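You operate a simulated robot arm through the tools that you are given. There is no shell and no other tool. Be economical: measure what you need, move in short steps, check, and stop when the job is done.

The job below is to be done with a simulated two-armed robot. You get a single attempt, and the scene is never put back.

TASK
Pick up the Size 19 socket wrench from the top of the long bench with one hand, pass it to the other hand and put it on the front ledge of the green engine.

It is judged by the outcome, as a careful person would: the job done as asked, and still so three seconds after it is handed in. It fails if anything else is knocked over, pushed out of place, dropped, spilled or broken.

THE ROBOT
Two 7-joint arms with two-finger grippers on one trunk, on a base that drives. Base frame: it is fixed to the floor where the robot stands at the start and does not move with it; the origin is under the middle of the robot, x ahead of it, y to its left, z up; the surface under the hand at the start is at about z = 880. Readings come in mm, degrees, newtons and seconds.
The left shoulder is at the start at [66, 216, 1162], the right one opposite. With the tool pointing down near the work surface each hand reaches from about 280 to 820 mm from the robot's upright axis, wherever it stands, measured 20 degrees to its own side. Places, roughly: front ledge of the green engine (32x17 cm) [-3560, 20, 780]. Payload 3.18 kg a hand.
The TCP of each hand is the grasp point between the finger pads, 30 mm short of the fingertips. In the tool frame z runs along the fingers and y along their closing line. The gripper opens to 144 mm. The gripper's body begins 103 mm behind the TCP.
Orientation is that of the tool frame in the base frame, as a unit quaternion [x, y, z, w]. With the fingers straight down and closing along the base's y, the tool's x points along the base's -x, its y along +y and its z along -z.

THE INTERFACE
- The arms move only by the tool arm_command. It takes "left_deltas", "right_deltas" or both (then of equal length, played together; a hand with none holds still); each is text: rows parted by semicolons, each of 6 numbers parted by spaces: the shift along the base's x, y, z in mm, then the turn, a rotation vector about the base's x, y, z in degrees. In form: dx dy dz rx ry rz; .... A call has 1 to 20 rows; each row shifts and turns the commanded pose from where the row before left it. "left_claw" and "right_claw" are, for a hand that has rows, the closure, from 0 (fully open) to 1 (shut), set as the call begins (left out, the last holds). Rows are played at 5 a second. More than 50 mm and 8.6 degrees between two rows, or a gripper value outside its range, and nothing of the call is played. Where a pose cannot be reached the arm comes as near as it can. A force on the tool above 40 N (or 10 N above the force at the start of the call, whichever is more), or a blocked arm, ends the call early, and 0.2 s more pass. Each finger halts on what it meets, pressing with about 25 N; the grip force reading is that of the motor and also rises with nothing between the fingers. The clock runs only during rows and for 0.2 s after the last one: add rows that do not move to give the fingers time. The reply holds the time, the measured pose of the TCP, the force on the tool along the base axes, the opening and the grip force, in the units named above and with some noise, with the torque about the TCP (base axes, N m) and any sound that the robot's microphone picked up.
- Cameras (640 x 400 px; columns grow to the right, rows downward): "scene" is now at [159.9, -29.3, 1347.4]; the picture's right is [-0.35, -0.93, 0.00], its down [-0.39, 0.15, -0.91] and it looks along [0.85, -0.32, -0.42] (base axes); focal length 281 px, centre (320, 200). "left" rides on the left gripper at [76, -16, -143] in its tool frame; the picture's right is [0.21, 0.98, 0.00], its down [-0.84, 0.18, -0.51] and it looks along [-0.50, 0.11, 0.86] (tool axes); focal length 218 px, centre (320, 200). "right" rides on the right gripper at [76, 16, -143] in its tool frame; the picture's right is [-0.21, 0.98, 0.00], its down [-0.84, -0.18, -0.51] and it looks along [-0.50, -0.11, 0.86] (tool axes); focal length 218 px, centre (320, 200).
- snapshot(camera): a new picture of that camera. No time passes.
- raise_lower(by): slides the trunk up (or, below 0, down) by that many mm; the arms and the scene camera ride with it, the base frame stays. It gives what a move gives, with no picture.
- roll_base(legs): drives the robot by 1 to 6 legs, each [ahead, left, turn to the left] in mm, mm and degrees, along the robot's own axes; the way and the turn of a leg run together, so that a leg with both is an arc; at most 1500 mm and 180 degrees a leg. The arms and the cameras ride along, it lands a little off, and it stops where it bumps. It gives what a move gives.
- pan_tilt(pan, tilt): turns the head with the scene camera to pan (to the left, within 80 degrees either way) and tilt (down, from -29 to 69), counted from straight ahead of the robot. It gives what a move gives.
- probe_pixels(camera, pixels): for up to 12 pixels [column, row] of the newest picture of that camera ("zoom" is the newest enlarged one), the place [x, y, z] in the base frame of the surface seen there, good to about 2 mm, but the place of the scene camera against the robot may be out by one fixed shift of up to 25 mm in any direction. No time passes.
- zoom(camera, box): a new picture of the part [left, top, right, bottom] of that camera's present view, enlarged. No time passes.
- finish_job(): hands the job in; it is judged then, once.

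Go step by step. Measure first, check grasps and placings, and put right what went wrong. The budget is 80 turns and 78 pictures, counting those below and the enlarged ones. Unless the task says otherwise, let go and move clear before handing in, and close with one line.

The tools are called after "Request:" as a command line: name --argument value ..., lists and objects as JSON in quotes. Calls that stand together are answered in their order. arm_command: Moves the arms, as the interface text tells. Its arguments: {"type":"object","properties":{"left_deltas":{"type":"string"},"left_claw":{"type":"number"},"right_deltas":{"type":"string"},"right_claw":{"type":"number"}},"required":[]} The other tools are called the same way: raise_lower (by) slides the trunk up or down; roll_base (legs) drives the base; pan_tilt (pan, tilt) turns the head that bears the scene camera; snapshot (camera) takes a picture; probe_pixels (camera, pixels) gives the place of the surface under pixels of a picture; zoom (camera, box) takes an enlarged picture of a part of a camera's view; finish_job () hands the job in.

At the start:

```text
clock: 0.0
left_position: [418.1, 46.1, 1175.5]
left_orientation: [-0.001, 1.0, -0.001, 0.0]
left_force: [-0.5, -0.8, 0.4]
left_torque: [0.0, -0.03, 0.0]
left_width: 143.7
left_grasp_force: 0.0
right_position: [372.6, -324.6, 1211.0]
right_orientation: [0.001, 1.0, 0.001, -0.001]
right_force: [0.4, 0.6, 0.3]
right_torque: [-0.01, 0.01, 0.02]
right_width: 143.7
right_grasp_force: 0.0
trunk travel left (down, up): [-243.0, 126.0]
robot x, y, heading: [-0.2, -0.6, -0.1]
head pan, tilt: [-20.8, 24.6]
```

scene: 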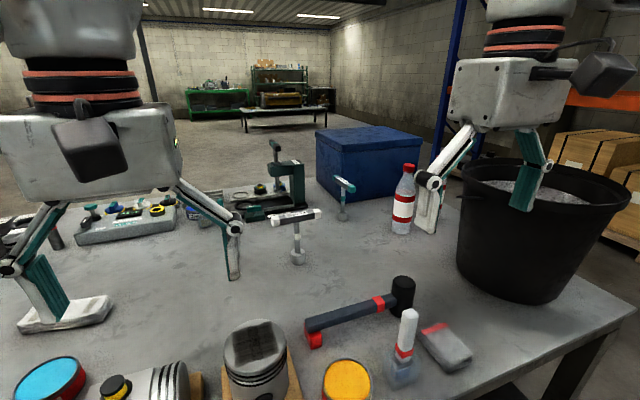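
right: 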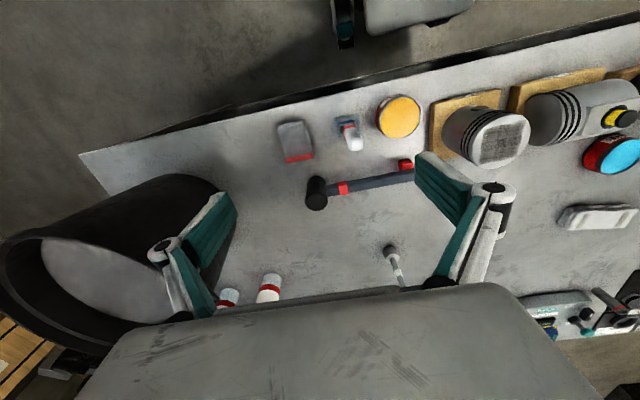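
left: 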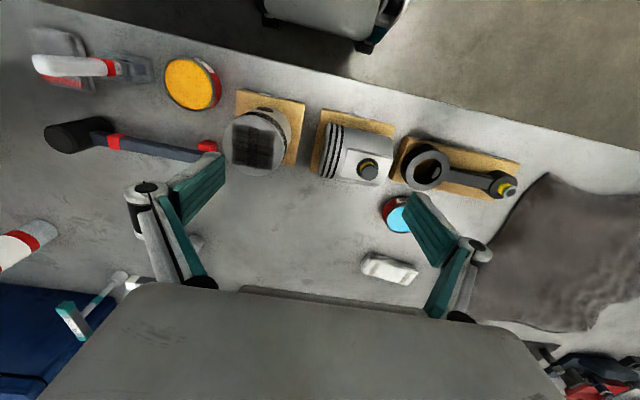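

The scene shows two T-handled wrenches standing at about (297,230) and (344,195). I'll zoom in to read their sizes and see what is around them.

Request:
zoom --camera "scene" --box '[220, 160, 380, 280]'

Request:
zoom --camera "scene" --box '[0, 170, 240, 320]'

```text
3.33 times, centred on (300, 220) of scene
```

zoom: 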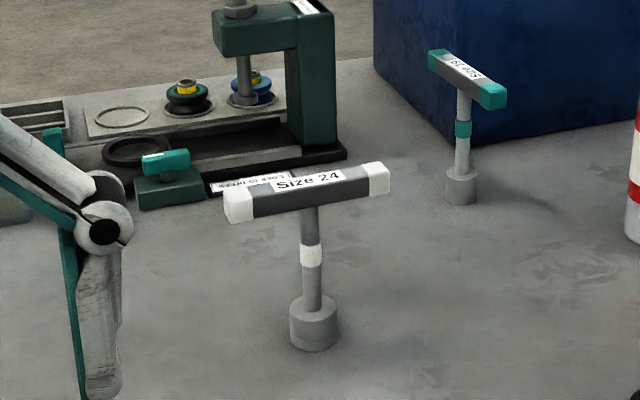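

```text
2.67 times, centred on (120, 245) of scene
```

zoom: 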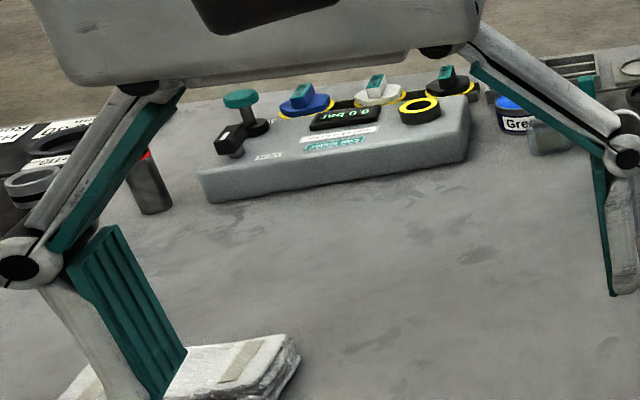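

The teal-marked wrench at (344,190) seems to be "Size 19". I'll confirm that with a tighter zoom and measure it.

Request:
zoom --camera "scene" --box '[312, 165, 368, 225]'

Request:
probe_pixels --camera "scene" --pixels '[[329, 176], [335, 178], [342, 183], [350, 188], [343, 192], [335, 206], [335, 212], [338, 216], [365, 225], [297, 216], [295, 258], [405, 180]]'

```text
6.67 times, centred on (340, 195) of scene
```

zoom: 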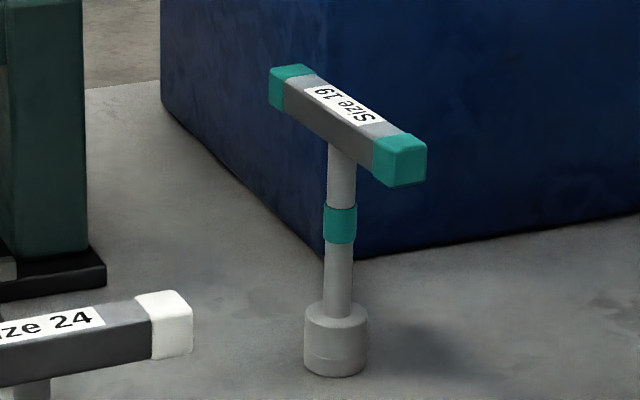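

```text
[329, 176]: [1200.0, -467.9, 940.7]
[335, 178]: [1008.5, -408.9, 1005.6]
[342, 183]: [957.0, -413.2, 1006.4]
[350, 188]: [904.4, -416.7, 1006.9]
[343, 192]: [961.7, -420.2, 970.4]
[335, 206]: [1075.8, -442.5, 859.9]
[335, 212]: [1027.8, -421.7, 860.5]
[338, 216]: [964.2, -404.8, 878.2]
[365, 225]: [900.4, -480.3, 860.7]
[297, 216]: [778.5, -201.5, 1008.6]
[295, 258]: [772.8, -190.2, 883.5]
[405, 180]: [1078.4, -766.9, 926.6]
```

It is "Size 19", standing upright with its handle along x, centred near (957,-414) in the scene frame. That is about 1050 mm away and out of reach, so I'll look down to measure the bench edge and the robot's clearance.

Request:
pan_tilt --pan -15 --tilt 62

Request:
snapshot --camera "scene"

Request:
probe_pixels --camera "right" --pixels '[[300, 90], [200, 120], [420, 60], [560, 35], [345, 25], [320, 190], [395, 252], [400, 283], [270, 285], [228, 297], [210, 180], [500, 20]]'

```text
clock: 1.0
left_position: [416.7, 47.3, 1175.2]
left_orientation: [-0.001, 1.0, -0.001, 0.0]
left_force: [1.0, 0.6, -0.2]
left_torque: [0.01, -0.03, 0.02]
left_width: 143.9
left_grasp_force: 0.1
right_position: [372.8, -325.0, 1210.6]
right_orientation: [0.001, 1.0, 0.002, -0.001]
right_force: [0.5, 0.7, 0.1]
right_torque: [0.02, 0.0, -0.01]
right_width: 143.9
right_grasp_force: 0.0
trunk travel left (down, up): [-243.0, 126.0]
robot x, y, heading: [1.0, 0.6, -0.0]
head pan, tilt: [-15.0, 62.0]
```

```text
71 pictures are left
```

scene: 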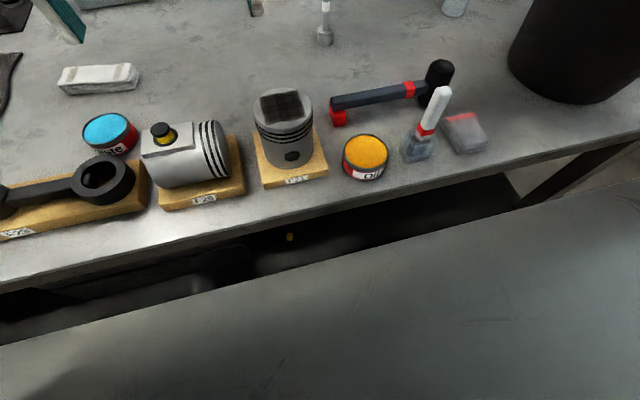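

```text
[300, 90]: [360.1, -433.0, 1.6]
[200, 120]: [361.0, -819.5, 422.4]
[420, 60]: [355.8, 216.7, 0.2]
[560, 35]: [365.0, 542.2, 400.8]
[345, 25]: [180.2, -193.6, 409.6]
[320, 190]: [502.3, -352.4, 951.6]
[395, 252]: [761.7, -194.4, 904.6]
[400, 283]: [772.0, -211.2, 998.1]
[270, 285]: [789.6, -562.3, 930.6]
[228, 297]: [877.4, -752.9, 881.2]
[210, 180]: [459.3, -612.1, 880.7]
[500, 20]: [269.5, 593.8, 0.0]
```

The right camera puts the bench top at z≈881, so the scene camera reads about 20 mm low. I'll probe the bench edge and the robot's front.

Request:
probe_pixels --camera "scene" --pixels '[[300, 200], [300, 215], [300, 225], [450, 155], [300, 280], [450, 222], [100, 330], [400, 250], [325, 36], [580, 135], [440, 90], [290, 110]]'

Request:
probe_pixels --camera "right" --pixels '[[345, 12], [400, 25], [430, 20], [300, 112], [440, 75], [290, 98], [455, 12], [318, 205], [352, 140], [405, 165], [500, 150], [400, 115]]'

```text
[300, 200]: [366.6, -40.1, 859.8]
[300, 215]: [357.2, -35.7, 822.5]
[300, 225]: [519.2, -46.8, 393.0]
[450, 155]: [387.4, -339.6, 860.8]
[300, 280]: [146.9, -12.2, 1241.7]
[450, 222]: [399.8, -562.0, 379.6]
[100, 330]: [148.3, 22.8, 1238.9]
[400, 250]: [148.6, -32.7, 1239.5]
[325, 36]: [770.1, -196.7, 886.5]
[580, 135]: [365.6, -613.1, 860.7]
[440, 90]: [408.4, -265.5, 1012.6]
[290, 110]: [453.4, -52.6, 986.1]
```

```text
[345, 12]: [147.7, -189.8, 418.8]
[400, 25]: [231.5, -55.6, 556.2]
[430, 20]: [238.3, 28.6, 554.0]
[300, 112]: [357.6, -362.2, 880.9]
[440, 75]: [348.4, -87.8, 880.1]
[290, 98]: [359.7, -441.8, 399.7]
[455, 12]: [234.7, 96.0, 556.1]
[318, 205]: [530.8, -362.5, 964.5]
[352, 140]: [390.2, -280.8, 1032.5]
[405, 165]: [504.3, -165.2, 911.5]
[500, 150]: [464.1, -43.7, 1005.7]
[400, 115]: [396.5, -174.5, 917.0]
```

The bench edge is at x≈350 and the robot's front is at x≈240, so I can go about 90 mm ahead. Tilting the hand forward about its closing line should cover the rest. I'll strafe right 170 mm, go 85 mm ahead, and look again.

Request:
roll_base --legs '[[0, -170, 0], [85, 0, 0]]'

Request:
pan_tilt --pan -15 --tilt 28

Request:
snapshot --camera "scene"

Request:
snapshot --camera "right"

```text
clock: 3.9
left_position: [475.6, -121.6, 1174.0]
left_orientation: [-0.002, 1.0, -0.001, -0.001]
left_force: [-0.8, 0.3, 0.4]
left_torque: [0.02, -0.1, 0.01]
left_width: 144.0
left_grasp_force: 0.1
right_position: [430.9, -495.5, 1209.8]
right_orientation: [0.001, 1.0, -0.001, -0.002]
right_force: [-1.2, -0.1, 0.4]
right_torque: [-0.02, -0.06, -0.02]
right_width: 144.0
right_grasp_force: 0.1
trunk travel left (down, up): [-243.0, 126.0]
robot x, y, heading: [61.5, -169.8, 0.0]
head pan, tilt: [-15.0, 62.0]
stopped in leg 2: the robot was blocked; the commanded pose is now the measured one
```

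```text
clock: 4.9
left_position: [477.3, -122.5, 1173.4]
left_orientation: [-0.002, 1.0, -0.002, -0.002]
left_force: [-0.8, -0.3, -0.7]
left_torque: [-0.05, -0.03, -0.01]
left_width: 143.8
left_grasp_force: 0.0
right_position: [433.0, -495.7, 1209.7]
right_orientation: [0.002, 1.0, 0.001, -0.002]
right_force: [-0.1, -0.2, 0.7]
right_torque: [-0.03, -0.03, 0.0]
right_width: 143.8
right_grasp_force: 0.0
trunk travel left (down, up): [-243.0, 126.0]
robot x, y, heading: [59.4, -168.5, 0.2]
head pan, tilt: [-15.0, 28.0]
```

```text
70 pictures are left
```

scene: 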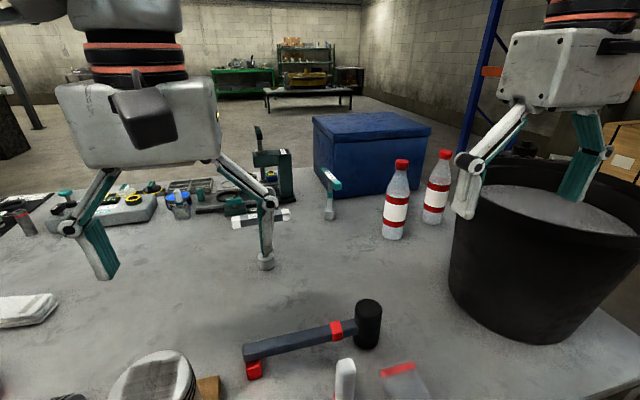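

```text
69 pictures are left
```

right: 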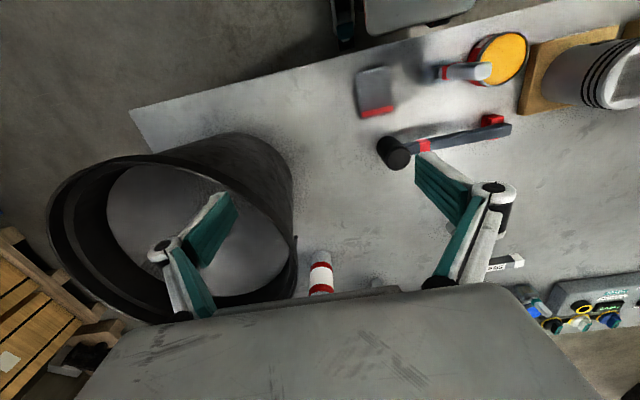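

The base was blocked at x≈60, against the bench. Next I'll measure the wrench, bottles and box from this view.

Request:
zoom --camera "scene" --box '[290, 140, 470, 250]'

Request:
probe_pixels --camera "scene" --pixels '[[323, 170], [329, 178], [336, 186], [330, 200], [329, 214], [398, 165], [395, 213], [441, 155], [432, 213], [350, 140], [360, 195], [345, 230]]'

```text
3.56 times, centred on (380, 195) of scene
```

zoom: 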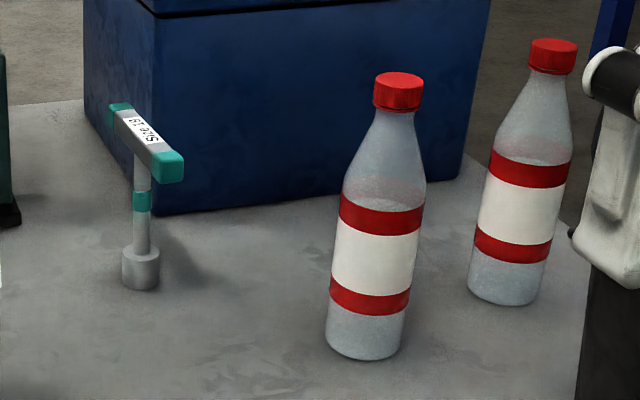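

```text
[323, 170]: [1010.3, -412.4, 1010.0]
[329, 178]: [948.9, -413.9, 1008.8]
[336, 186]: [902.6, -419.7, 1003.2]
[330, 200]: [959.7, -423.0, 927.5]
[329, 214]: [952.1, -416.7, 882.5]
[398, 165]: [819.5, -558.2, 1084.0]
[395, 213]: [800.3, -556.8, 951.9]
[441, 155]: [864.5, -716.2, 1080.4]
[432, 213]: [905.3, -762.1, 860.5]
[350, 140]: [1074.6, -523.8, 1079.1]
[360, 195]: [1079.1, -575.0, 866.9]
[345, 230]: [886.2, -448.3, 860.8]
```

The wrench handle spans x≈895–1020 at y≈-415, with its top at about 1029 once corrected. A bottle stands at (815,-557) with its top at about 1105. I'll raise the right hand and tilt it 40° forward, staying high, then look through the right camera.

Request:
arm_command --right_deltas "0 16 30 0 0 0;30 16 30 0 -8 0;40 16 20 0 -8 0;40 16 20 0 -8 0;40 16 10 0 -8 0;40 0 0 0 -8 0;0 0 0 0 0 0" --right_claw 0.45

Request:
snapshot --camera "right"

Request:
snapshot --camera "scene"

```text
clock: 6.5
left_position: [477.3, -121.9, 1173.1]
left_orientation: [-0.003, 1.0, -0.002, -0.001]
left_force: [-0.7, -0.6, -0.2]
left_torque: [-0.01, -0.01, 0.0]
left_width: 144.1
left_grasp_force: 0.1
right_position: [623.9, -425.9, 1298.5]
right_orientation: [0.002, 0.94, 0.001, 0.341]
right_force: [-1.0, -0.1, 0.0]
right_torque: [0.01, 0.0, 0.05]
right_width: 79.4
right_grasp_force: 0.1
right hand out of reach, approached as far as the arm can: row 1
trunk travel left (down, up): [-243.0, 126.0]
robot x, y, heading: [58.2, -167.0, 0.0]
head pan, tilt: [-15.0, 28.0]
```

```text
67 pictures are left
```

right: 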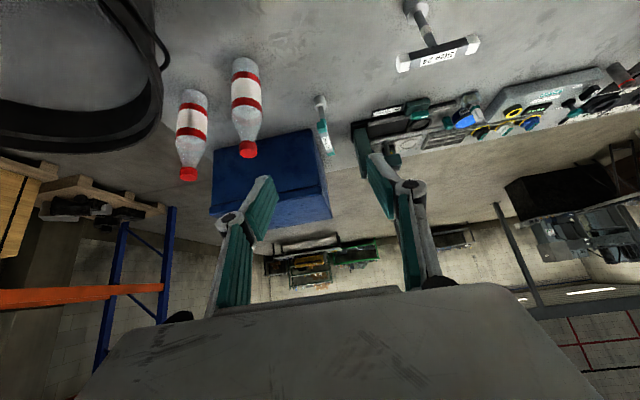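

```text
66 pictures are left
```

scene: 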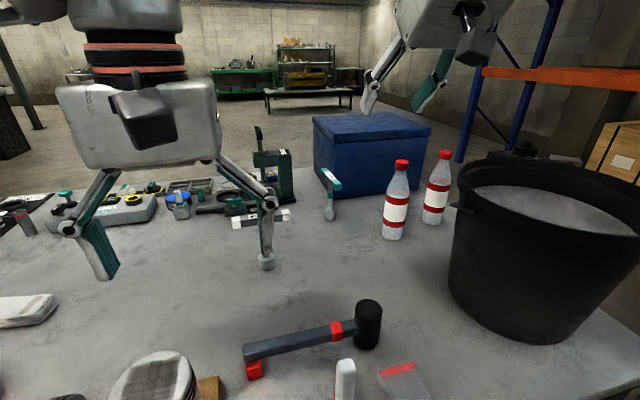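

The wrench is at about (322,120) in the right camera. I'll probe it there, since the hand camera has no fixed offset.

Request:
zoom --camera "right" --box '[280, 80, 360, 170]'

Request:
probe_pixels --camera "right" --pixels '[[320, 105], [320, 98], [324, 125], [325, 130], [326, 138], [328, 148], [326, 153], [247, 150], [250, 90], [240, 140], [300, 190], [322, 112]]'

```text
4.44 times, centred on (320, 125) of right
```

zoom: 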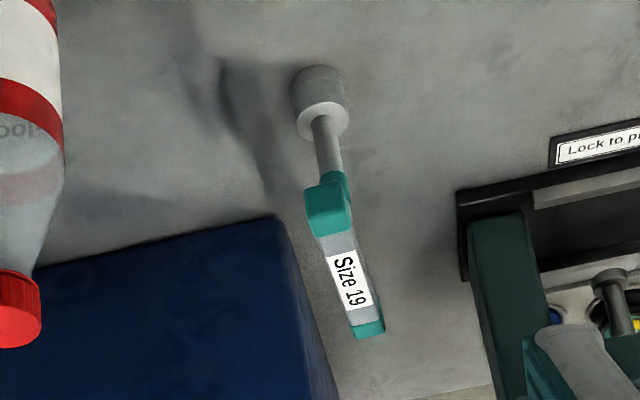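

```text
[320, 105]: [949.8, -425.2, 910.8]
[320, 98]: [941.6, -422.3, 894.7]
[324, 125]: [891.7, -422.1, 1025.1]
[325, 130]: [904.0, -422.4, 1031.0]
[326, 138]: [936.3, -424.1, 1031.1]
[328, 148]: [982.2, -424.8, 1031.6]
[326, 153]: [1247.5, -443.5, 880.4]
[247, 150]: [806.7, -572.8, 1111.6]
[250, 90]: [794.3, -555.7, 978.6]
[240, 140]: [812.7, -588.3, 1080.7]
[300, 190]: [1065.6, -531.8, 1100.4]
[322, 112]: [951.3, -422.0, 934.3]
```

The handle spans x≈891–1010 at y=-423, with its top at 1031 and the shaft axis near x≈957. The grasp target is (951,-423,1021). I'll move to a pre-grasp 130 mm back along the tool axis.

Request:
arm_command --right_deltas "40 0 -20 0 0 0;40 1 -30 0 0 0;40 1 -30 0 0 0;40 1 -32 0 0 0;40 0 -32 0 0 0;43 0 -33 0 0 0;0 0 0 0 0 0"

Request:
snapshot --camera "right"

Request:
snapshot --camera "scene"

```text
refused: row 4 steps farther than a row can; nothing moved
```

```text
64 pictures are left
```

right: 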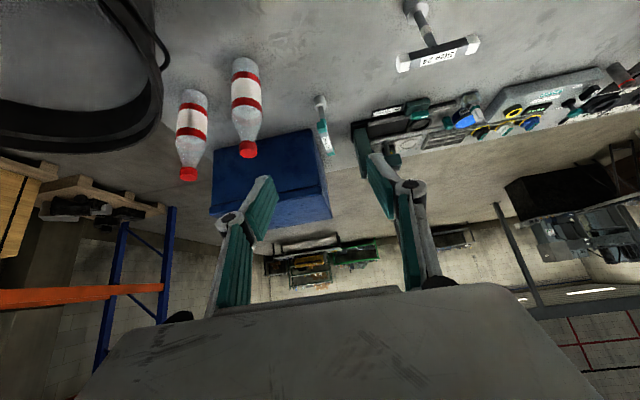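

```text
63 pictures are left
```

scene: 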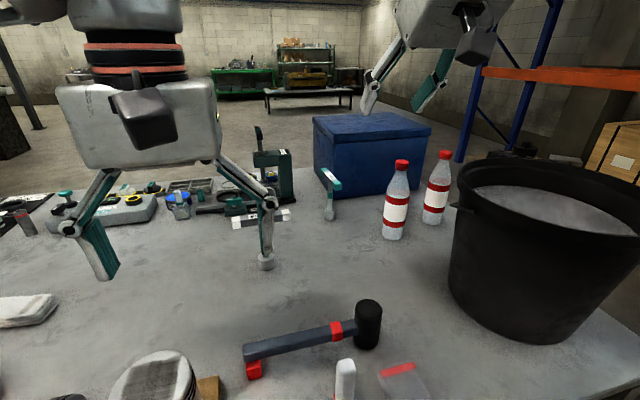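

The call was refused because a row exceeded 50 mm. I'll send it again with shorter rows.

Request:
arm_command --right_deltas "34 0 -20 0 0 0;34 1 -25 0 0 0;34 1 -25 0 0 0;35 1 -27 0 0 0;35 0 -27 0 0 0;35 0 -27 0 0 0;35 0 -26 0 0 0;0 0 0 0 0 0"

Request:
snapshot --camera "right"

Request:
snapshot --camera "scene"

```text
clock: 8.3
left_position: [477.6, -122.5, 1174.8]
left_orientation: [-0.002, 1.0, -0.001, -0.001]
left_force: [-0.8, -0.5, -0.1]
left_torque: [0.0, 0.01, 0.01]
left_width: 144.0
left_grasp_force: 0.1
right_position: [849.7, -423.0, 1136.3]
right_orientation: [0.001, 0.94, 0.002, 0.34]
right_force: [0.4, -0.1, 0.1]
right_torque: [0.0, -0.01, -0.02]
right_width: 79.4
right_grasp_force: 0.1
right hand out of reach, approached as far as the arm can: row 7
trunk travel left (down, up): [-243.0, 126.0]
robot x, y, heading: [58.3, -168.6, 0.3]
head pan, tilt: [-15.0, 28.0]
```

```text
62 pictures are left
```

right: 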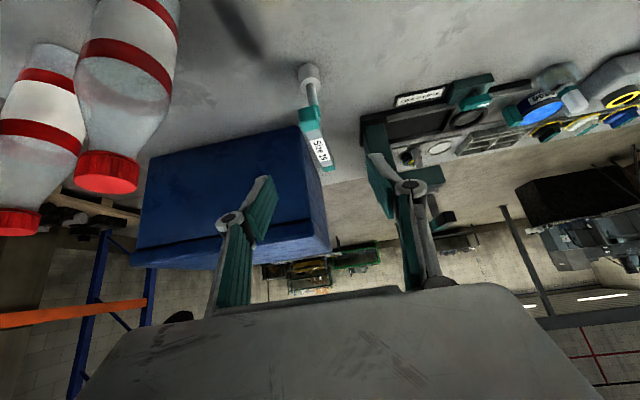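

```text
61 pictures are left
```

scene: 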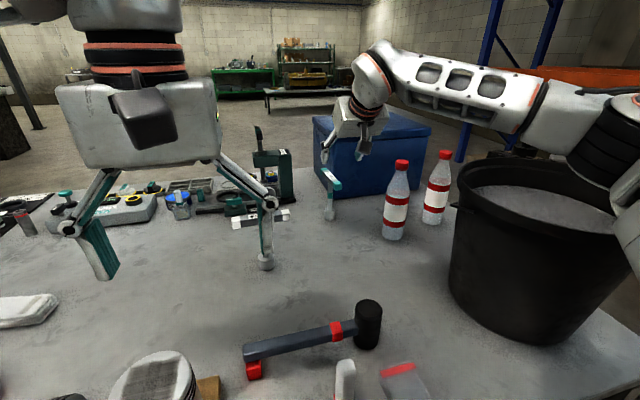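

With a 40° tilt the arm stops at x≈850. Tilting to about 65° will pull the wrist back within reach, but I must know where the forearm is relative to the bucket and bottles, so I'll probe those first.

Request:
probe_pixels --camera "scene" --pixels '[[370, 75], [345, 115], [400, 70], [460, 85], [520, 110], [560, 110], [610, 140], [630, 190], [470, 185], [500, 165], [620, 235], [540, 345]]'

Request:
pan_tilt --pan -50 --tilt 28

Request:
snapshot --camera "scene"

```text
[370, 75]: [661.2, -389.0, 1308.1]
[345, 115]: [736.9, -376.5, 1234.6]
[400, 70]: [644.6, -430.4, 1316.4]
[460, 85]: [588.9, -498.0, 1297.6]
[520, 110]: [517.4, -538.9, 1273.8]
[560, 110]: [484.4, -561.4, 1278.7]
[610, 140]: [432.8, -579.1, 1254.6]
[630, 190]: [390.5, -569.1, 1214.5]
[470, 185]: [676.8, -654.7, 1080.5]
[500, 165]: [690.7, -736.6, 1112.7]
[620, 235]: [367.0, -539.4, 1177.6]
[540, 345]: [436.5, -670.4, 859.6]
```

```text
clock: 9.3
left_position: [478.3, -121.7, 1172.2]
left_orientation: [-0.002, 1.0, -0.001, -0.002]
left_force: [-0.2, -0.2, 0.6]
left_torque: [0.0, -0.01, 0.0]
left_width: 144.2
left_grasp_force: 0.0
right_position: [849.4, -423.6, 1136.4]
right_orientation: [0.001, 0.94, 0.002, 0.34]
right_force: [-0.5, 0.0, 0.1]
right_torque: [0.01, -0.01, -0.01]
right_width: 79.1
right_grasp_force: 0.1
trunk travel left (down, up): [-243.0, 126.0]
robot x, y, heading: [57.5, -169.0, -0.2]
head pan, tilt: [-50.0, 28.0]
```

```text
60 pictures are left
```

scene: 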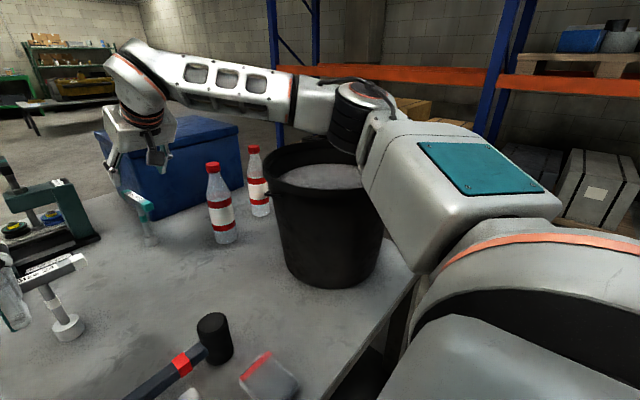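

The elbow is near (410,-580,1230), beside the bucket, whose rim is at z≈1130. I'll raise the trunk 70 mm for clearance, then tilt the hand to about 65° while pulling it back a little.

Request:
raise_lower --by 70

Request:
arm_command --right_deltas "-20 0 0 0 -8 0;-15 0 0 0 -8 0;0 0 0 0 -8 0;0 0 0 0 0 0"

Request:
snapshot --camera "scene"

```text
clock: 10.4
left_position: [480.0, -122.3, 1242.4]
left_orientation: [-0.003, 1.0, 0.0, -0.002]
left_force: [-0.3, -1.0, -1.0]
left_torque: [0.02, 0.04, -0.01]
left_width: 143.6
left_grasp_force: 0.0
right_position: [833.5, -423.7, 1250.3]
right_orientation: [0.001, 0.93, 0.002, 0.367]
right_force: [0.1, 0.5, -0.2]
right_torque: [0.0, 0.01, 0.03]
right_width: 79.2
right_grasp_force: 0.0
trunk travel left (down, up): [-313.0, 56.0]
robot x, y, heading: [60.4, -168.2, 0.1]
head pan, tilt: [-50.0, 28.0]
```

```text
clock: 11.4
left_position: [478.6, -122.8, 1242.9]
left_orientation: [-0.003, 1.0, -0.001, -0.002]
left_force: [0.3, -0.6, -0.3]
left_torque: [-0.03, 0.07, 0.0]
left_width: 144.2
left_grasp_force: 0.0
right_position: [798.0, -423.1, 1251.1]
right_orientation: [0.001, 0.832, 0.002, 0.554]
right_force: [-0.3, -0.3, 0.1]
right_torque: [-0.01, 0.02, -0.01]
right_width: 79.3
right_grasp_force: 0.2
trunk travel left (down, up): [-313.0, 56.0]
robot x, y, heading: [59.3, -172.1, -0.1]
head pan, tilt: [-50.0, 28.0]
```

```text
59 pictures are left
```

scene: 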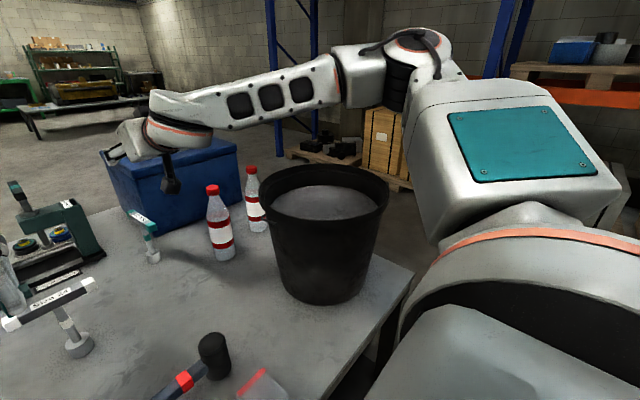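

Tilt is now 67° and the elbow is well above the bucket. I'll lower to about (800,-423,1085), short of the wrench, and check.

Request:
arm_command --right_deltas "0 0 -40 0 0 0;0 0 -42 0 0 0;0 0 -42 0 0 0;0 0 -42 0 0 0;0 0 0 0 0 0"

Request:
snapshot --camera "scene"

Request:
snapshot --camera "right"

```text
clock: 12.6
left_position: [477.3, -122.0, 1243.2]
left_orientation: [-0.003, 1.0, 0.0, -0.002]
left_force: [0.3, 0.5, 0.1]
left_torque: [0.05, -0.02, 0.03]
left_width: 143.9
left_grasp_force: 0.1
right_position: [799.6, -423.5, 1154.1]
right_orientation: [0.002, 0.835, 0.002, 0.55]
right_force: [-0.6, -0.5, -0.3]
right_torque: [0.04, 0.01, 0.04]
right_width: 79.2
right_grasp_force: 0.1
right hand out of reach, approached as far as the arm can: row 3, 4
trunk travel left (down, up): [-313.0, 56.0]
robot x, y, heading: [60.4, -168.3, 0.2]
head pan, tilt: [-50.0, 28.0]
```

```text
58 pictures are left
```

scene: 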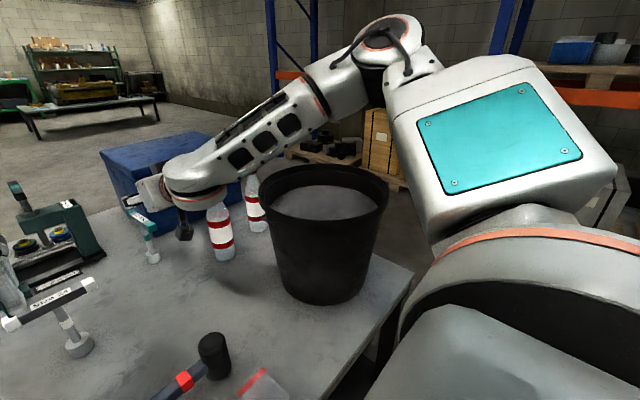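

```text
57 pictures are left
```

right: 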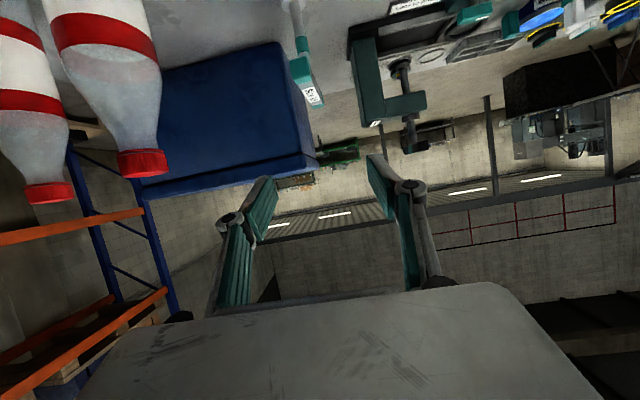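

With the elbow high the wrist hits its limit, so the near side is too far for a comfortable reach. The far side of the bench should leave the wrench only about 600 mm away. I'll retract the arm and look at the route round.

Request:
arm_command --right_deltas "0 0 45 0 0 0;0 0 45 0 0 0;-30 0 20 0 8 0;-45 0 0 0 8 0;-45 0 0 0 8 0;-45 0 0 0 8 0;-45 0 0 0 8 0;-45 5 0 0 8 0;-45 5 0 0 8 0;-45 5 0 0 8 0;0 0 0 0 0 0"

Request:
pan_tilt --pan 30 --tilt 15

Request:
snapshot --camera "scene"

Request:
pan_tilt --pan -70 --tilt 25

Request:
snapshot --camera "scene"

```text
clock: 15.0
left_position: [477.3, -121.3, 1244.0]
left_orientation: [-0.002, 1.0, 0.0, -0.002]
left_force: [0.3, -0.7, -0.2]
left_torque: [0.0, 0.0, 0.01]
left_width: 144.1
left_grasp_force: 0.1
right_position: [456.1, -408.5, 1262.7]
right_orientation: [0.001, 1.0, 0.001, 0.027]
right_force: [-0.3, -0.3, -0.8]
right_torque: [-0.02, 0.04, 0.02]
right_width: 79.2
right_grasp_force: 0.0
trunk travel left (down, up): [-313.0, 56.0]
robot x, y, heading: [61.8, -171.8, -0.2]
head pan, tilt: [-50.0, 28.0]
```

```text
clock: 16.5
left_position: [477.6, -122.5, 1243.8]
left_orientation: [-0.003, 1.0, -0.001, -0.002]
left_force: [-0.6, -0.2, -0.8]
left_torque: [0.01, -0.02, -0.03]
left_width: 143.9
left_grasp_force: 0.1
right_position: [456.3, -407.2, 1262.1]
right_orientation: [0.001, 1.0, 0.001, 0.029]
right_force: [0.1, -0.9, 0.5]
right_torque: [-0.02, 0.04, 0.0]
right_width: 79.3
right_grasp_force: 0.0
trunk travel left (down, up): [-313.0, 56.0]
robot x, y, heading: [60.2, -172.2, 0.2]
head pan, tilt: [30.0, 15.0]
```

```text
56 pictures are left
```

scene: 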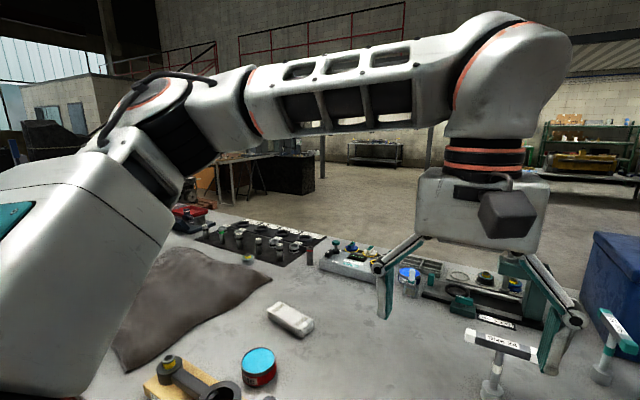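

```text
clock: 18.3
left_position: [478.0, -122.3, 1243.0]
left_orientation: [-0.003, 1.0, -0.001, -0.002]
left_force: [0.5, 0.2, 0.2]
left_torque: [-0.04, 0.02, -0.01]
left_width: 143.8
left_grasp_force: 0.0
right_position: [455.9, -408.0, 1262.6]
right_orientation: [0.002, 1.0, 0.001, 0.028]
right_force: [0.0, 0.6, -1.0]
right_torque: [-0.02, -0.02, 0.04]
right_width: 79.3
right_grasp_force: 0.1
trunk travel left (down, up): [-313.0, 56.0]
robot x, y, heading: [57.9, -169.9, -0.2]
head pan, tilt: [-70.0, 25.0]
```

```text
55 pictures are left
```

scene: 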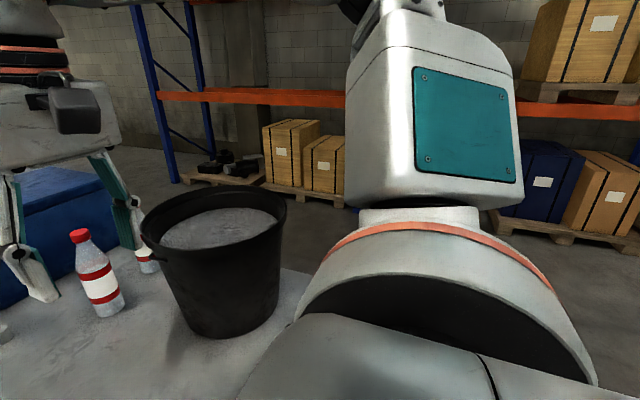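

I'll probe the right-hand aisle to see whether the robot fits between the bench end and the pallets.

Request:
probe_pixels --camera "scene" --pixels '[[260, 180], [330, 207], [350, 200], [180, 183], [320, 235], [510, 215], [620, 250], [305, 272], [160, 90], [300, 215], [200, 183], [170, 180]]'

Request:
pan_tilt --pan -25 --tilt 15

Request:
snapshot --camera "scene"

```text
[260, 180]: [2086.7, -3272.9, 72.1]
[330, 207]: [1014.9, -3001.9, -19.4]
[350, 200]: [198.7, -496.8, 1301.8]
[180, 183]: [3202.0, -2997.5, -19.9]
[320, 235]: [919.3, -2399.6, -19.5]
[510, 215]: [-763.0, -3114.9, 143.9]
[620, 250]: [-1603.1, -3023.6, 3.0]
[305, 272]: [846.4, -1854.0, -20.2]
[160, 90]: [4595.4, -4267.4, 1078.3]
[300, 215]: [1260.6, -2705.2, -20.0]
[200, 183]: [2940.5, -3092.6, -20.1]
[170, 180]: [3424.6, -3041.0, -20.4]
```

```text
clock: 19.4
left_position: [477.7, -121.6, 1243.0]
left_orientation: [-0.002, 1.0, -0.001, -0.002]
left_force: [0.3, 0.6, 0.1]
left_torque: [0.03, 0.01, 0.03]
left_width: 144.1
left_grasp_force: 0.1
right_position: [456.4, -407.6, 1262.4]
right_orientation: [0.002, 1.0, 0.001, 0.028]
right_force: [-0.8, 0.8, 0.0]
right_torque: [0.01, -0.03, -0.01]
right_width: 79.4
right_grasp_force: 0.1
trunk travel left (down, up): [-313.0, 56.0]
robot x, y, heading: [57.5, -169.7, 0.0]
head pan, tilt: [-25.0, 15.0]
```

```text
54 pictures are left
```

scene: 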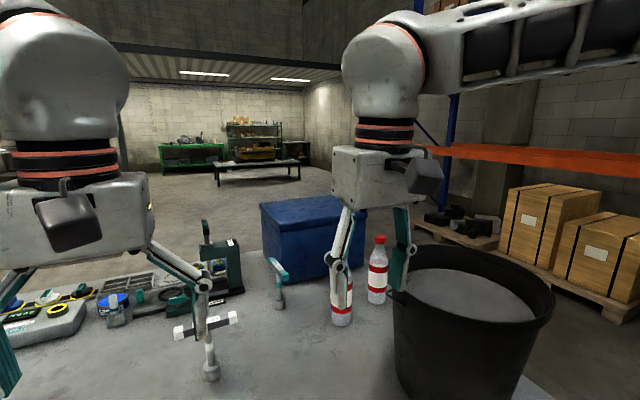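

The aisle is about 2 m wide, so there is plenty of room. Next I'll measure the bench's far edge and the tall objects there.

Request:
probe_pixels --camera "scene" --pixels '[[255, 249], [250, 240], [245, 225], [255, 215], [262, 205], [300, 197], [345, 197], [362, 212], [232, 222], [205, 225], [380, 240], [222, 290]]'

Request:
zoom --camera "scene" --box '[180, 180, 400, 330]'

```text
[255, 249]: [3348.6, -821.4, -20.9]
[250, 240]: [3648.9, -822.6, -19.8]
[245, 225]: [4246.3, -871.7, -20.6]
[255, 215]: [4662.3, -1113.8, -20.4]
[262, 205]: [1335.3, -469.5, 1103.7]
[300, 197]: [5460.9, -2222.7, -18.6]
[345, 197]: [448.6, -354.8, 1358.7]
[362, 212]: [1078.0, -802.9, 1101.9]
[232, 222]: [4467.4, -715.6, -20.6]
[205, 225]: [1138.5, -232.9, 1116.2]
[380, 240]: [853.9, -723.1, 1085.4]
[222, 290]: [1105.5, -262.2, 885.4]
```

```text
2.67 times, centred on (290, 255) of scene
```

zoom: 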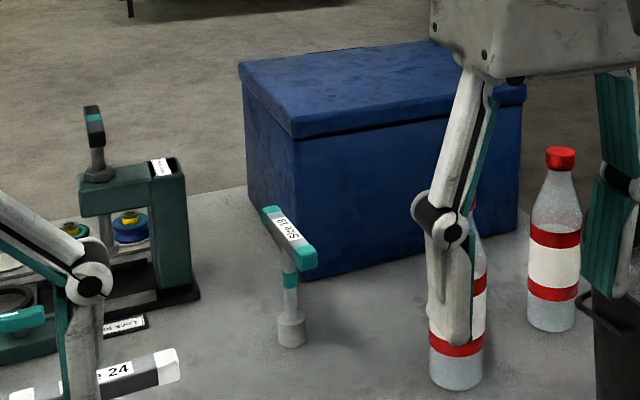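

The box spans x 1070–1335 and y -460 to -800, with its top at about 1124. From the far side the wrench is directly reachable. I'll drive around the right end, stopping in the aisle to verify, then turn to face back.

Request:
roll_base --legs '[[-450, 0, 0], [0, -1500, 0], [1500, 0, 0], [640, 0, 0], [0, 0, 180]]'

Request:
pan_tilt --pan -45 --tilt 25

Request:
snapshot --camera "scene"

```text
clock: 52.5
left_position: [1330.7, -1704.9, 1243.7]
left_orientation: [1.0, -0.006, 0.002, -0.001]
left_force: [-0.1, 0.3, 0.2]
left_torque: [0.0, -0.02, 0.02]
left_width: 144.2
left_grasp_force: 0.1
right_position: [1357.3, -1420.9, 1262.0]
right_orientation: [1.0, -0.01, -0.027, 0.0]
right_force: [-0.6, 0.0, -0.8]
right_torque: [-0.01, 0.0, 0.05]
right_width: 79.2
right_grasp_force: 0.1
trunk travel left (down, up): [-313.0, 56.0]
robot x, y, heading: [1748.6, -1664.2, 179.1]
head pan, tilt: [-25.0, 15.0]
```

```text
clock: 53.4
left_position: [1331.7, -1705.9, 1242.8]
left_orientation: [1.0, -0.005, 0.002, -0.001]
left_force: [1.0, 0.4, -0.3]
left_torque: [-0.02, -0.01, -0.01]
left_width: 144.1
left_grasp_force: 0.0
right_position: [1357.7, -1419.7, 1262.1]
right_orientation: [1.0, -0.01, -0.028, 0.001]
right_force: [0.0, -0.7, -0.3]
right_torque: [0.0, 0.02, 0.0]
right_width: 79.2
right_grasp_force: 0.1
trunk travel left (down, up): [-313.0, 56.0]
robot x, y, heading: [1746.1, -1662.9, 179.3]
head pan, tilt: [-45.0, 25.0]
```

```text
52 pictures are left
```

scene: 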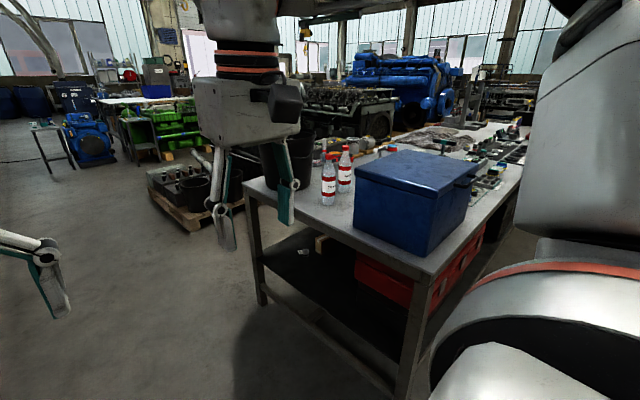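

The drive landed well. The bench's far side is clear, and the green engine shows near (170,130). Next I'll strafe right to y≈-620 and measure the edge and wrench.

Request:
roll_base --legs '[[0, -1035, 0.8]]'

Request:
pan_tilt --pan -12 --tilt 45

Request:
snapshot --camera "scene"

Request:
snapshot --camera "right"

```text
clock: 62.9
left_position: [1339.8, -660.1, 1243.2]
left_orientation: [1.0, 0.004, 0.001, 0.0]
left_force: [-0.4, 0.1, -0.4]
left_torque: [0.02, 0.02, -0.01]
left_width: 144.2
left_grasp_force: 0.0
right_position: [1362.6, -375.0, 1262.8]
right_orientation: [1.0, -0.002, -0.028, 0.0]
right_force: [0.8, -0.2, -0.7]
right_torque: [-0.01, -0.02, 0.01]
right_width: 79.2
right_grasp_force: 0.1
trunk travel left (down, up): [-313.0, 56.0]
robot x, y, heading: [1754.2, -612.1, -180.2]
head pan, tilt: [-45.0, 25.0]
```

```text
clock: 63.9
left_position: [1340.4, -659.8, 1242.8]
left_orientation: [1.0, 0.004, 0.002, -0.001]
left_force: [0.3, 0.5, 0.5]
left_torque: [-0.01, -0.01, 0.02]
left_width: 144.0
left_grasp_force: 0.1
right_position: [1362.0, -376.1, 1263.1]
right_orientation: [1.0, -0.001, -0.028, 0.0]
right_force: [-0.6, -0.1, 0.1]
right_torque: [-0.02, 0.01, 0.01]
right_width: 79.2
right_grasp_force: 0.1
trunk travel left (down, up): [-313.0, 56.0]
robot x, y, heading: [1757.0, -609.8, -180.0]
head pan, tilt: [-12.0, 45.0]
```

```text
51 pictures are left
```

scene: 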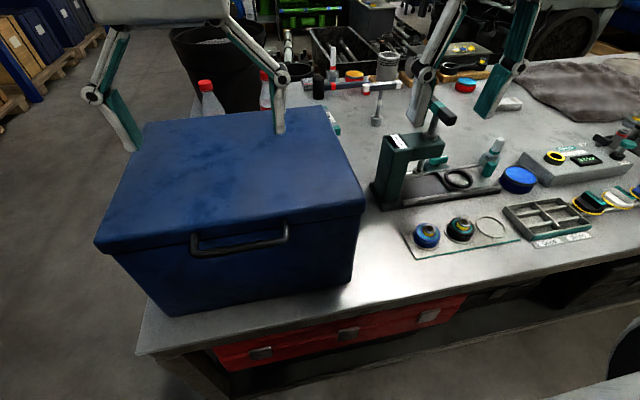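

```text
50 pictures are left
```

right: 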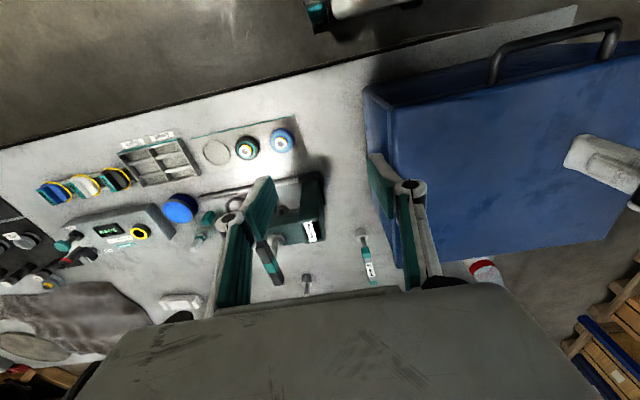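

The right camera shows the wrench at (368,262) between the press and the box. I'll probe it along with the bench edge.

Request:
probe_pixels --camera "right" --pixels '[[366, 240], [366, 250], [369, 265], [371, 278], [361, 236], [340, 85], [200, 105], [300, 180], [260, 255], [395, 150], [420, 100], [310, 10]]'

Request:
zoom --camera "right" --box '[330, 210, 410, 290]'

```text
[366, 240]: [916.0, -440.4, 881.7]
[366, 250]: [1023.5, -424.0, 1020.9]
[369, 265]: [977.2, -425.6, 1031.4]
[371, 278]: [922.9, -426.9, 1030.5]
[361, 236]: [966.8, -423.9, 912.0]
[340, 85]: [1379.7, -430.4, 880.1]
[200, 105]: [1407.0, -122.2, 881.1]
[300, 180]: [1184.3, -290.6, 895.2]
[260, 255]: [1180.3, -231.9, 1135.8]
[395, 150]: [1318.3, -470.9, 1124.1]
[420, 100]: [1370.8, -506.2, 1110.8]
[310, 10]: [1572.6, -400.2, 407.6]
```

```text
5.00 times, centred on (370, 250) of right
```

zoom: 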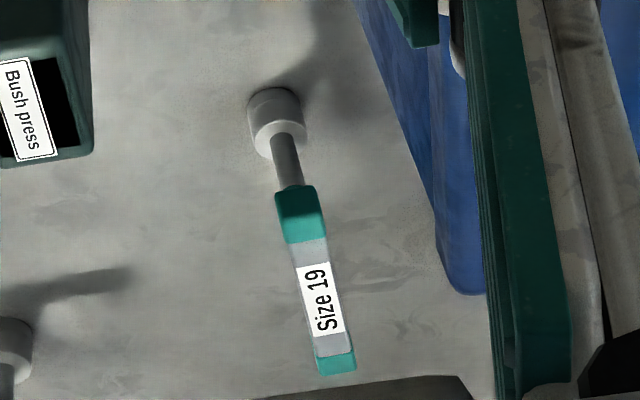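

The handle spans x 895–1025 at y -425, and the bench's far edge is at about x 1420. I'll roll 30 mm ahead, then bring the right hand above the wrench with a nearly vertical tool, so its camera clears the box.

Request:
roll_base --legs '[[30, 0, 0]]'

Request:
arm_command --right_deltas "-40 -10 0 0 0 0;-45 -10 0 0 0 0;-45 -10 0 0 0 0;-45 -10 0 0 0 0;-45 -8 0 0 0 0;-45 0 0 0 0 0;-45 0 0 0 0 0;-45 0 -10 0 0 0;-10 0 -20 0 0 0;0 0 0 0 0 0" --right_claw 0.55

Request:
snapshot --camera "right"

Request:
snapshot --camera "scene"

```text
clock: 64.7
left_position: [1310.1, -660.0, 1243.9]
left_orientation: [1.0, 0.003, 0.002, 0.0]
left_force: [0.2, -0.3, 0.6]
left_torque: [0.03, -0.03, -0.06]
left_width: 144.3
left_grasp_force: 0.0
right_position: [1330.4, -375.8, 1263.4]
right_orientation: [1.0, -0.002, -0.028, 0.001]
right_force: [-1.1, -1.3, 0.3]
right_torque: [0.02, -0.09, 0.02]
right_width: 79.4
right_grasp_force: 0.0
trunk travel left (down, up): [-313.0, 56.0]
robot x, y, heading: [1729.8, -613.9, -179.9]
head pan, tilt: [-12.0, 45.0]
```

```text
clock: 66.9
left_position: [1310.9, -659.5, 1243.3]
left_orientation: [1.0, 0.004, 0.002, 0.0]
left_force: [0.2, -0.3, -0.2]
left_torque: [0.0, -0.01, -0.02]
left_width: 144.0
left_grasp_force: 0.0
right_position: [1116.9, -366.3, 1166.7]
right_orientation: [1.0, -0.003, -0.03, 0.001]
right_force: [1.2, -0.2, -0.2]
right_torque: [-0.03, -0.02, 0.01]
right_width: 64.6
right_grasp_force: 0.0
right hand out of reach, approached as far as the arm can: row 4, 5, 6, 7, 8
trunk travel left (down, up): [-313.0, 56.0]
robot x, y, heading: [1729.6, -612.2, -180.0]
head pan, tilt: [-12.0, 45.0]
```

```text
48 pictures are left
```

right: 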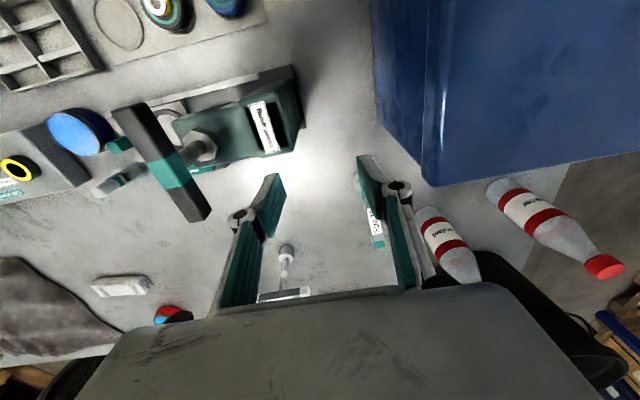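

```text
47 pictures are left
```

scene: 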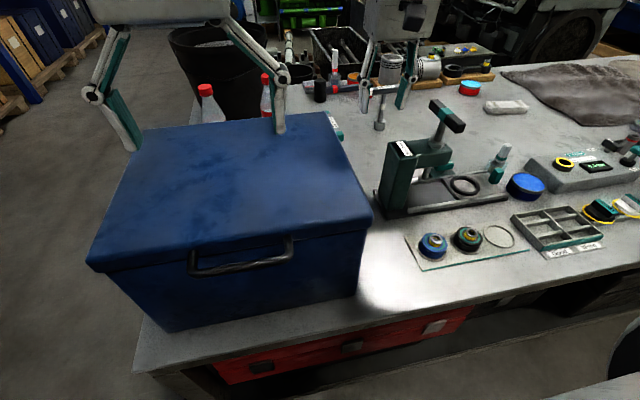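

The arm couldn't hold that height at this distance and ended at (1117,-366,1167), which is still clear of the press and box. Lower down the reach is longer, so I'll step forward and down to a hover over the wrench at z≈1077.

Request:
arm_command --right_deltas "-35 -5 -5 0 0 0;-35 -10 -10 0 0 0;-30 -22 -20 0 0 0;-20 -22 -30 0 0 0;0 0 0 0 0 0"

Request:
snapshot --camera "right"

```text
clock: 68.1
left_position: [1311.6, -659.7, 1243.4]
left_orientation: [1.0, 0.004, 0.002, 0.001]
left_force: [-0.5, 0.0, -0.5]
left_torque: [0.01, -0.01, 0.01]
left_width: 144.0
left_grasp_force: 0.1
right_position: [1099.0, -358.3, 1096.3]
right_orientation: [1.0, -0.002, -0.03, 0.001]
right_force: [-0.8, 0.5, -0.4]
right_torque: [-0.03, 0.0, 0.0]
right_width: 64.7
right_grasp_force: 0.2
right hand out of reach, approached as far as the arm can: row 1, 2, 3, 4
trunk travel left (down, up): [-313.0, 56.0]
robot x, y, heading: [1728.2, -612.3, -180.2]
head pan, tilt: [-12.0, 45.0]
```

```text
46 pictures are left
```

right: 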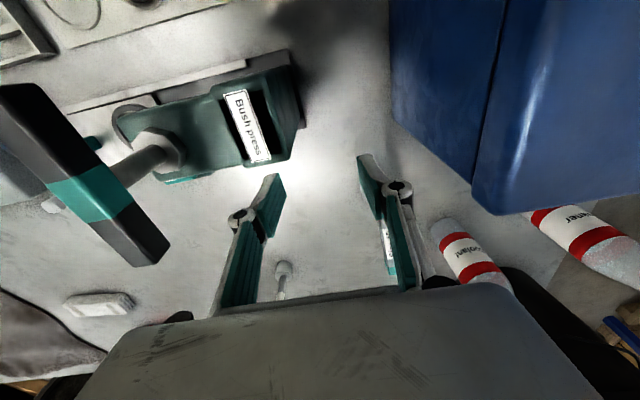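

The reach is shorter than expected at this height. Before pushing on, I'll look at the right arm's configuration.

Request:
pan_tilt --pan -35 --tilt 10

Request:
snapshot --camera "scene"

```text
clock: 69.1
left_position: [1310.2, -660.0, 1243.6]
left_orientation: [1.0, 0.003, 0.002, 0.0]
left_force: [-0.3, 0.1, 0.7]
left_torque: [0.03, 0.02, 0.0]
left_width: 144.1
left_grasp_force: 0.0
right_position: [1099.6, -357.6, 1095.0]
right_orientation: [1.0, -0.002, -0.03, 0.001]
right_force: [0.6, -1.2, -0.3]
right_torque: [0.04, -0.01, 0.03]
right_width: 64.8
right_grasp_force: 0.1
trunk travel left (down, up): [-313.0, 56.0]
robot x, y, heading: [1727.5, -613.9, -180.1]
head pan, tilt: [-35.0, 10.0]
```

```text
45 pictures are left
```

scene: 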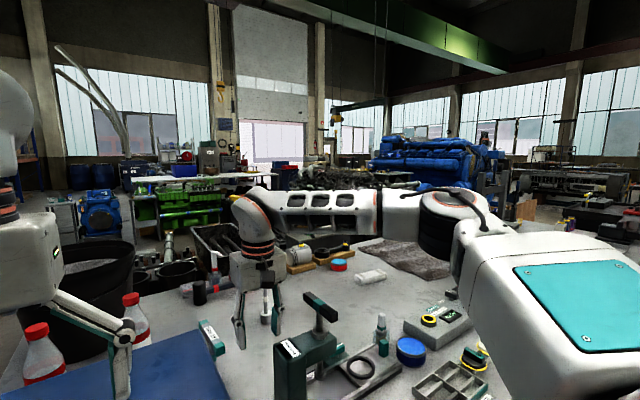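

The elbow is swung out sideways, so the usable shoulder distance is only about 590 mm. Turning the robot left about 35° brings the right shoulder roughly 110 mm closer to the wrench. I'll retract up first, then turn.

Request:
arm_command --right_deltas "15 0 40 0 0 0;20 0 40 0 0 0;30 0 35 0 0 0;35 0 30 0 0 0;45 0 20 0 0 0;45 0 0 0 0 0;45 0 0 0 0 0;0 0 0 0 0 0"

Request:
roll_base --legs '[[-20, -40, 0], [0, 0, 35]]'

Request:
pan_tilt --pan -40 --tilt 35

Request:
snapshot --camera "scene"

```text
clock: 70.9
left_position: [1309.3, -660.1, 1242.4]
left_orientation: [1.0, 0.003, 0.003, 0.0]
left_force: [0.0, -0.5, 0.7]
left_torque: [-0.03, -0.05, 0.02]
left_width: 143.8
left_grasp_force: 0.0
right_position: [1332.9, -356.3, 1261.1]
right_orientation: [1.0, -0.001, -0.026, 0.001]
right_force: [-0.2, 0.1, 0.1]
right_torque: [0.0, -0.05, -0.01]
right_width: 65.1
right_grasp_force: 0.0
trunk travel left (down, up): [-313.0, 56.0]
robot x, y, heading: [1728.5, -611.4, -179.9]
head pan, tilt: [-35.0, 10.0]
```

```text
clock: 72.9
left_position: [1359.5, -723.1, 1244.2]
left_orientation: [0.992, 0.13, 0.002, -0.002]
left_force: [0.0, 0.1, 0.2]
left_torque: [0.01, 0.0, 0.01]
left_width: 144.0
left_grasp_force: 0.1
right_position: [1306.6, -422.9, 1261.6]
right_orientation: [0.992, 0.125, -0.027, 0.003]
right_force: [-0.5, -0.2, 0.2]
right_torque: [0.02, 0.08, 0.04]
right_width: 64.7
right_grasp_force: 0.1
trunk travel left (down, up): [-313.0, 56.0]
robot x, y, heading: [1749.9, -571.6, -165.4]
head pan, tilt: [-35.0, 10.0]
stopped in leg 2: the robot was blocked; the commanded pose is now the measured one
```

```text
clock: 73.8
left_position: [1359.1, -721.9, 1243.8]
left_orientation: [0.991, 0.13, 0.002, -0.001]
left_force: [-0.6, -0.4, 0.2]
left_torque: [0.0, 0.0, 0.01]
left_width: 143.9
left_grasp_force: 0.2
right_position: [1305.3, -421.2, 1262.2]
right_orientation: [0.992, 0.124, -0.028, 0.005]
right_force: [-0.3, 0.2, -0.2]
right_torque: [0.01, -0.03, -0.02]
right_width: 64.7
right_grasp_force: 0.1
trunk travel left (down, up): [-313.0, 56.0]
robot x, y, heading: [1753.2, -569.2, -165.2]
head pan, tilt: [-40.0, 35.0]
```

```text
44 pictures are left
```

scene: 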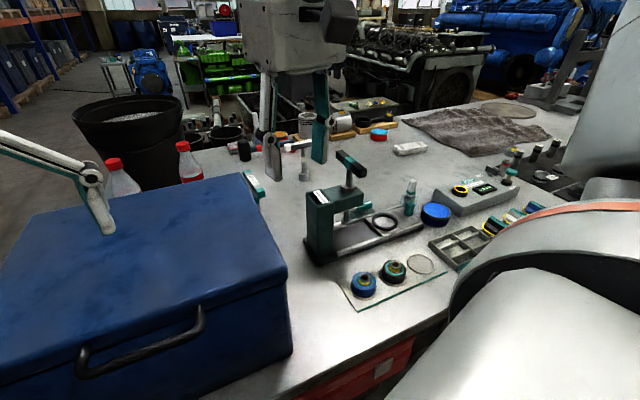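

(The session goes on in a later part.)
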